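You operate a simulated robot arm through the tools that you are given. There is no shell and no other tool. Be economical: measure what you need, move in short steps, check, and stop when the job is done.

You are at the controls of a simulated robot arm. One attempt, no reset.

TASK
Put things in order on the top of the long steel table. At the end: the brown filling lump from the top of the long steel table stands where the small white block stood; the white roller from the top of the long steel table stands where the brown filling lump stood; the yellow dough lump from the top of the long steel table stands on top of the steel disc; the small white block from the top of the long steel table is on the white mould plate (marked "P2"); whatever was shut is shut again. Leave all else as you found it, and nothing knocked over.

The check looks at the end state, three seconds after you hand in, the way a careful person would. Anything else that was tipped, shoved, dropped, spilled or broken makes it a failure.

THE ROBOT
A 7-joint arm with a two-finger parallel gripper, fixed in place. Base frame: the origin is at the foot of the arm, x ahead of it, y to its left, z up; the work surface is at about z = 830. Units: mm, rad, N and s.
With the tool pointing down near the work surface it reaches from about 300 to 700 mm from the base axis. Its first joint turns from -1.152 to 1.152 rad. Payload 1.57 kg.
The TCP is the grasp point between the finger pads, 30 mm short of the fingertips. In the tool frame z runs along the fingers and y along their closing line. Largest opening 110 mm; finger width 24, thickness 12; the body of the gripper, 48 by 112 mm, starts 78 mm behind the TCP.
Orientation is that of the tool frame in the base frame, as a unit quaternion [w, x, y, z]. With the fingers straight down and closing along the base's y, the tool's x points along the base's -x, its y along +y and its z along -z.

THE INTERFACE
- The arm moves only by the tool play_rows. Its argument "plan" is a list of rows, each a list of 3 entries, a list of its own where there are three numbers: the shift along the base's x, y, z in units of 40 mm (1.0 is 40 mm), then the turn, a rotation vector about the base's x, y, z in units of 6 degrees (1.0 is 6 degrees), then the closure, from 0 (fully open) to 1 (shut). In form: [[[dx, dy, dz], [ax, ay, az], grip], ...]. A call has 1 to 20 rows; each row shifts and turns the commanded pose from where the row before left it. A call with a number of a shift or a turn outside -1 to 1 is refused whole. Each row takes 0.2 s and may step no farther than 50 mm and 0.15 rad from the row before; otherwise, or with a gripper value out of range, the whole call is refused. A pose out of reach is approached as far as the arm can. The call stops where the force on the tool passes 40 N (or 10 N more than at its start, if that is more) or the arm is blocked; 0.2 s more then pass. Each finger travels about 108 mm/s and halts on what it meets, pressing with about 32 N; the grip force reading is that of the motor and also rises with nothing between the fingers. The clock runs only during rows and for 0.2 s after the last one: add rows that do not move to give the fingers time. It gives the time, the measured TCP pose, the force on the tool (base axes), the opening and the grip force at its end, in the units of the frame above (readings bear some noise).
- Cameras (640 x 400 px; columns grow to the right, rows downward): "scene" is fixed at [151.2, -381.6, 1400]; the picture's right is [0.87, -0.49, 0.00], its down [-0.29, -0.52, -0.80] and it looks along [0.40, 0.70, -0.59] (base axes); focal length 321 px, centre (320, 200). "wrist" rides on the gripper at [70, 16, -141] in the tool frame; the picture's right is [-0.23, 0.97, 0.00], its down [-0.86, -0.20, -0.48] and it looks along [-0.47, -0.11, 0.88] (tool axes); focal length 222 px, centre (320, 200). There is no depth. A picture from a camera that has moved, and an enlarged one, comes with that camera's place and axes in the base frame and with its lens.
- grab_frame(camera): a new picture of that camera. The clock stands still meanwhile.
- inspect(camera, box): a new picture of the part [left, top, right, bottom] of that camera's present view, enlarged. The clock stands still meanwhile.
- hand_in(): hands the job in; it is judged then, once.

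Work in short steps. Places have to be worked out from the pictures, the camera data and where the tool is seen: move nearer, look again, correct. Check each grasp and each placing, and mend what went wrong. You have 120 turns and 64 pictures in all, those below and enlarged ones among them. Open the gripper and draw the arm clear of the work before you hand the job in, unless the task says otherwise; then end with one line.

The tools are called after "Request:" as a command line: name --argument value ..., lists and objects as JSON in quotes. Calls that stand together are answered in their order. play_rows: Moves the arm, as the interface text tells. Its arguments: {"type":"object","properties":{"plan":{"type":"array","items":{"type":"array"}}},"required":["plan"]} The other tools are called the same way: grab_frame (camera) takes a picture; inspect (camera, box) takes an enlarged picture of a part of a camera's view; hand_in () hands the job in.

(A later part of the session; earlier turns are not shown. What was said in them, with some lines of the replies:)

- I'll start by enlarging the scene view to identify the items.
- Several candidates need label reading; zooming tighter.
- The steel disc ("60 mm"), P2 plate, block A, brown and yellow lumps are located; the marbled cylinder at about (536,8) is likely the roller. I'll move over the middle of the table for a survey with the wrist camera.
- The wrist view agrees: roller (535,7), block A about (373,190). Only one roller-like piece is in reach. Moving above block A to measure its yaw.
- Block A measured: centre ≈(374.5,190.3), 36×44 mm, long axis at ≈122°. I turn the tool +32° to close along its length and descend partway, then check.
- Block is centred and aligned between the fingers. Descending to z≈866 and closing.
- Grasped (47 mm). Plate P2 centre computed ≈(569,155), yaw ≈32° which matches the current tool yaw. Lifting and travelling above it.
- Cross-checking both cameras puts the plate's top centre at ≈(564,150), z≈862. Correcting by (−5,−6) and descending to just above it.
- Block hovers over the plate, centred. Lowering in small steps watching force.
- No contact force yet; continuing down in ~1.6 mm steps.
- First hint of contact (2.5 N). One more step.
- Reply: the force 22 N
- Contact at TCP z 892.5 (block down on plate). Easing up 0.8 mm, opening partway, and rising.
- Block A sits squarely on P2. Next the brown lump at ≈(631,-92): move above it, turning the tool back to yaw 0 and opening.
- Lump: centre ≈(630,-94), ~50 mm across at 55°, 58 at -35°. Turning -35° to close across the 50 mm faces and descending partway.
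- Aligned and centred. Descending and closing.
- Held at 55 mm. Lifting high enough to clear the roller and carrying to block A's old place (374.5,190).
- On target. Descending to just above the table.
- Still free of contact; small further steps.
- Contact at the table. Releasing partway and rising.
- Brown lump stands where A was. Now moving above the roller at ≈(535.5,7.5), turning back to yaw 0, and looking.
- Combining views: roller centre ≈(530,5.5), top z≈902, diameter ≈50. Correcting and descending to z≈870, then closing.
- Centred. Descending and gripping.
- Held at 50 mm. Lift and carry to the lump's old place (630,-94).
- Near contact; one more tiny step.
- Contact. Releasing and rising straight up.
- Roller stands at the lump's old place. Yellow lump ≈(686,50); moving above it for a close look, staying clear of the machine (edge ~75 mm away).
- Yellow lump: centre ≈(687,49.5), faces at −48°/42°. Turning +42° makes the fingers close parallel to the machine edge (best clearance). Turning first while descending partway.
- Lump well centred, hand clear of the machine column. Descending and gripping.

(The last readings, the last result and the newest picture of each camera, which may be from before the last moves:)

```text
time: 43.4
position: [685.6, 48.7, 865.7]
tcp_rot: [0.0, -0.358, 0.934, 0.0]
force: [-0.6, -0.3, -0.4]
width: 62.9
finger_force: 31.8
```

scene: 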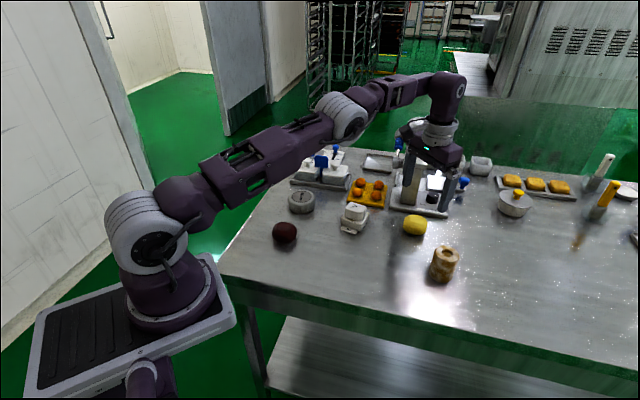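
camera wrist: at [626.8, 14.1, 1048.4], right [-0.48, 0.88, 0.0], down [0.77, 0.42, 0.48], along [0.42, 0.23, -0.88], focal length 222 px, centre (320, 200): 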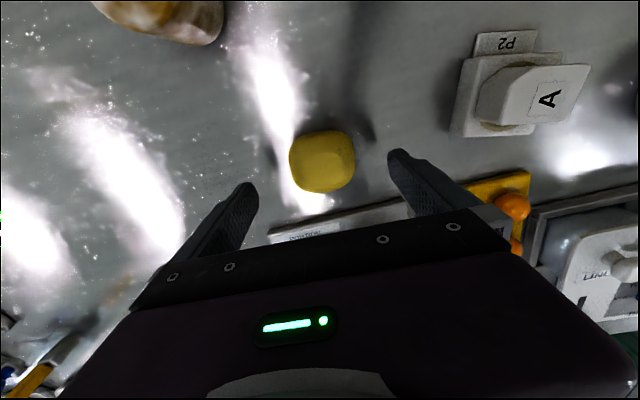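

Held at 63 mm. Disc centre from three views ≈(473,290), top z≈866. Lifting straight up and carrying over at z≈980.

Request:
play_rows --plan '[[[0, 0, 0.9], [0, 0, 0], 1], [[0, 0, 1], [0, 0, 0], 1], [[0, 0, 1], [0, 0, 0], 1], [[-0.664, 0.754, 0], [0, 0, 0], 1], [[-0.664, 0.754, 0], [0, 0, 0], 1], [[-0.664, 0.754, 0], [0, 0, 0], 1], [[-0.664, 0.754, 0], [0, 0, 0], 1], [[-0.664, 0.754, 0], [0, 0, 0], 1], [[-0.664, 0.754, 0], [0, 0, 0], 1], [[-0.664, 0.754, 0], [0, 0, 0], 1], [[-0.664, 0.754, 0], [0, 0, 0], 1], [[0, 0, 0], [0, 0, 0], 1]]'

Request:
grab_frame --camera "wrist"

Request:
inspect --camera "scene" --box '[250, 130, 390, 260]'

```text
time: 46.0
position: [474.9, 290.7, 981.2]
tcp_rot: [0.001, -0.359, 0.934, 0.0]
force: [0.1, 0.1, -2.0]
width: 62.8
finger_force: 32.1
```

```text
23 pictures are left
camera wrist: at [412.0, 255.3, 1122.2], right [-0.48, 0.88, 0.0], down [0.77, 0.42, 0.48], along [0.42, 0.23, -0.88], focal length 222 px, centre (320, 200)
```

wrist: 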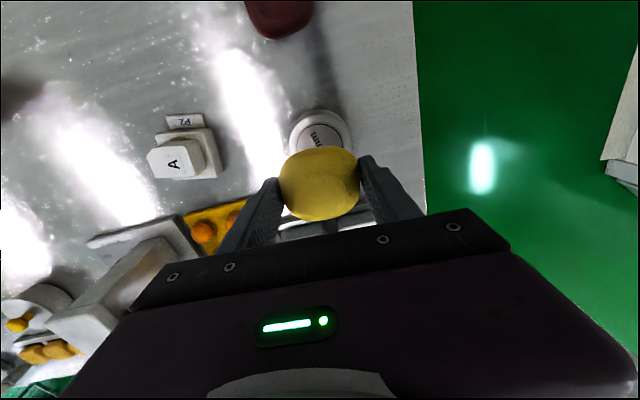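

```text
3.08 times, centred on (320, 195) of scene
camera zoom: at [151.2, -381.5, 1400.0], right [0.87, -0.49, 0.0], down [-0.29, -0.52, -0.8], along [0.4, 0.7, -0.59], focal length 989 px, centre (320, 215)
```

zoom: 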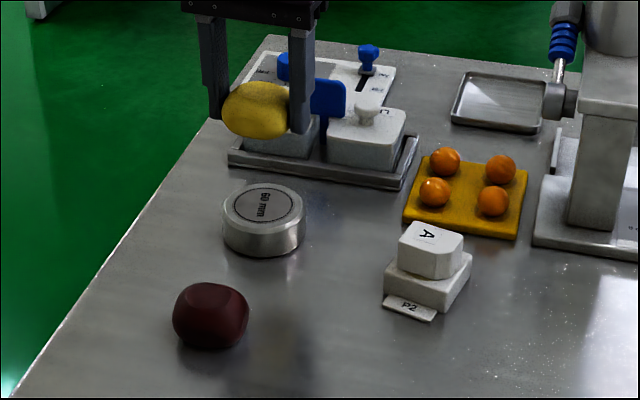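

Checking the disc centre more precisely in the wrist view before lowering.

Request:
inspect --camera "wrist" --box '[270, 90, 370, 160]'

```text
5.71 times, centred on (320, 125) of wrist
camera zoom: at [412.0, 255.3, 1122.2], right [-0.48, 0.88, 0.0], down [0.77, 0.42, 0.48], along [0.42, 0.23, -0.88], focal length 1269 px, centre (320, 629)
```

zoom: 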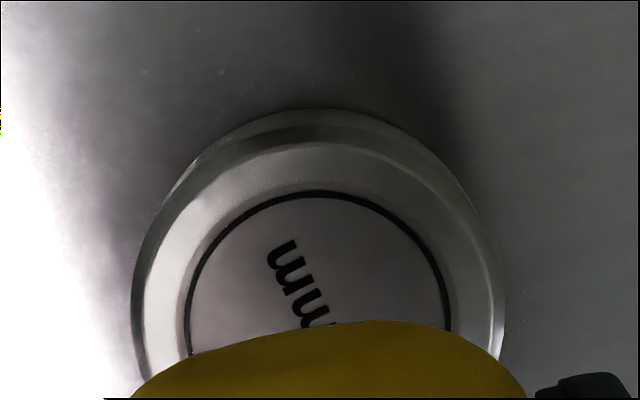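

Lump is over the disc centre within 2 mm. Lowering to z≈908, then small steps.

Request:
play_rows --plan '[[[-0.02, -0.02, -0.9], [0, 0, 0], 1], [[0, 0, -0.9], [0, 0, 0], 1], [[0, 0, 0], [0, 0, 0], 1]]'

Request:
play_rows --plan '[[[0, 0, -0.06], [0, 0, 0], 1], [[0, 0, 0], [0, 0, 0], 1]]'

Request:
play_rows --plan '[[[0, 0, -0.06], [0, 0, 0], 1], [[0, 0, 0], [0, 0, 0], 1]]'

Request:
inspect --camera "scene" --box '[270, 170, 340, 220]'

```text
time: 46.8
position: [473.1, 289.6, 909.1]
tcp_rot: [0.0, -0.359, 0.933, 0.0]
force: [0.0, -0.2, -1.1]
width: 63.0
finger_force: 31.6
```

```text
time: 47.4
position: [473.0, 289.2, 905.7]
tcp_rot: [0.0, -0.358, 0.934, 0.0]
force: [-0.6, 0.3, -1.3]
width: 62.9
finger_force: 32.2
```

```text
time: 48.0
position: [471.4, 289.9, 904.3]
tcp_rot: [0.0, -0.358, 0.934, 0.0]
force: [-0.1, -1.4, -1.5]
width: 63.0
finger_force: 32.0
```

```text
8.00 times, centred on (305, 195) of scene
camera zoom: at [151.2, -381.5, 1400.0], right [0.87, -0.49, 0.0], down [-0.29, -0.52, -0.8], along [0.4, 0.7, -0.59], focal length 2571 px, centre (440, 240)
```

zoom: 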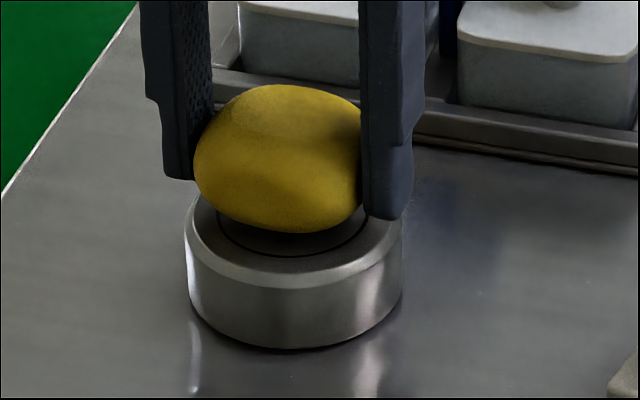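

Still above; continuing in small steps.

Request:
play_rows --plan '[[[0, 0, -0.05], [0, 0, 0], 1], [[0, 0, 0], [0, 0, 0], 1]]'

Request:
play_rows --plan '[[[0, 0, -0.05], [0, 0, 0], 1], [[0, 0, 0], [0, 0, 0], 1]]'

Request:
play_rows --plan '[[[0, 0, -0.04], [0, 0, 0], 1], [[0, 0, 0], [0, 0, 0], 1]]'

```text
time: 48.6
position: [472.3, 290.2, 902.2]
tcp_rot: [-0.001, -0.359, 0.934, 0.0]
force: [0.7, 0.5, -1.2]
width: 63.2
finger_force: 31.3
```

```text
time: 49.2
position: [472.6, 289.7, 899.1]
tcp_rot: [0.0, -0.358, 0.934, 0.0]
force: [0.1, 0.4, -0.1]
width: 63.2
finger_force: 32.1
```

```text
time: 49.8
position: [472.6, 289.5, 898.9]
tcp_rot: [0.001, -0.358, 0.934, 0.0]
force: [-1.4, -1.8, 9.9]
width: 63.0
finger_force: 32.0
```

Contact (≈10 N). Viewing before release.

Request:
inspect --camera "scene" --box '[270, 170, 340, 220]'

```text
8.00 times, centred on (305, 195) of scene
camera zoom: at [151.0, -381.7, 1399.9], right [0.87, -0.49, 0.0], down [-0.29, -0.52, -0.8], along [0.4, 0.7, -0.59], focal length 2571 px, centre (440, 240)
```

zoom: 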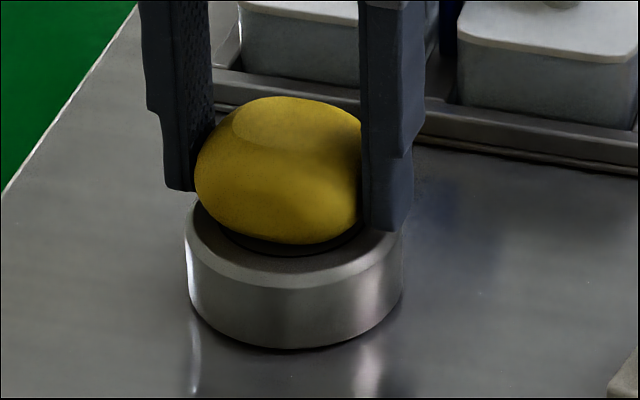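

Seated on the disc, within ~4 mm of centre. Releasing and rising.

Request:
play_rows --plan '[[[0, 0, 0], [0, 0, 0], 0.35], [[0, 0, 0], [0, 0, 0], 0.2], [[0, 0, 0], [0, 0, 0], 0.2], [[0, 0, 0.5], [0, 0, 0], 0.2], [[0, 0, 0.9], [0, 0, 0], 0.2], [[0, 0, 0.9], [0, 0, 0], 0.2], [[0, 0, 0.9], [0, 0, 0], 0.2]]'

Request:
inspect --camera "scene" --box '[250, 130, 480, 290]'

```text
time: 51.4
position: [471.0, 289.6, 1026.4]
tcp_rot: [-0.001, -0.358, 0.934, -0.001]
force: [-0.5, -0.8, 0.8]
width: 87.8
finger_force: 0.0
```

```text
2.50 times, centred on (365, 210) of scene
camera zoom: at [151.1, -381.6, 1400.0], right [0.87, -0.49, 0.0], down [-0.29, -0.52, -0.8], along [0.4, 0.7, -0.59], focal length 803 px, centre (208, 175)
```

zoom: 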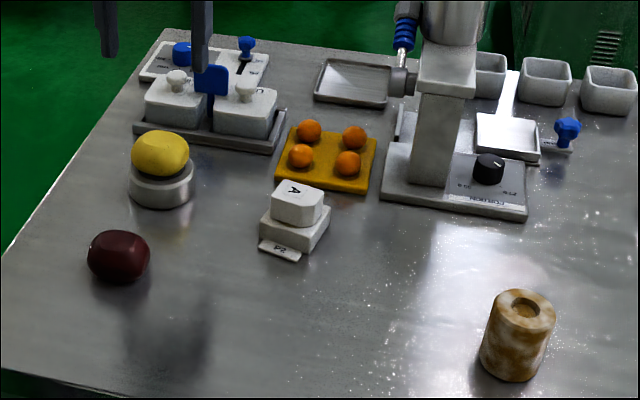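

All four items are in place, nothing else disturbed, nothing was opened. Drawing the arm up toward its starting pose.

Request:
play_rows --plan '[[[0, 0, 0.8], [0, 0, -0.9], 0], [[-0.2, -0.6, 0], [0, 0, -0.9], 0], [[-0.2, -0.6, 0], [0, 0, -0.9], 0], [[-0.2, -0.6, 0], [0, 0, -0.9], 0], [[0, -0.6, 0], [0, 0, -0.9], 0], [[0, 0, 0], [0, 0, 0], 0]]'

Request:
grab_frame --camera "scene"

```text
time: 52.8
position: [447.8, 192.4, 1058.8]
tcp_rot: [0.0, -0.13, 0.992, 0.0]
force: [-0.5, 0.5, 0.6]
width: 109.9
finger_force: 0.0
```

```text
17 pictures are left
```

scene: 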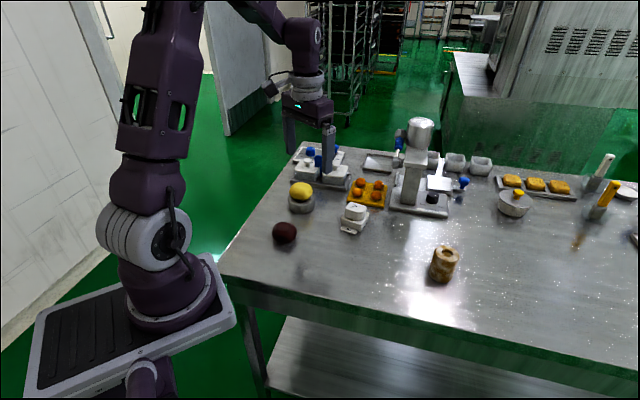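

The arm is clear and the gripper is open. Everything is where it should be, so I'm handing in.

Request:
hand_in

```text
The job is handed in.
```

I handed the job in with all four pieces placed as asked: block A on P2, the brown lump where the block stood, the roller where the lump stood, and the yellow lump on the steel disc. For the "white roller" I used the brown-and-white marbled cylinder, the only roller I saw within reach. I opened nothing, and the last picture shows nothing knocked over.
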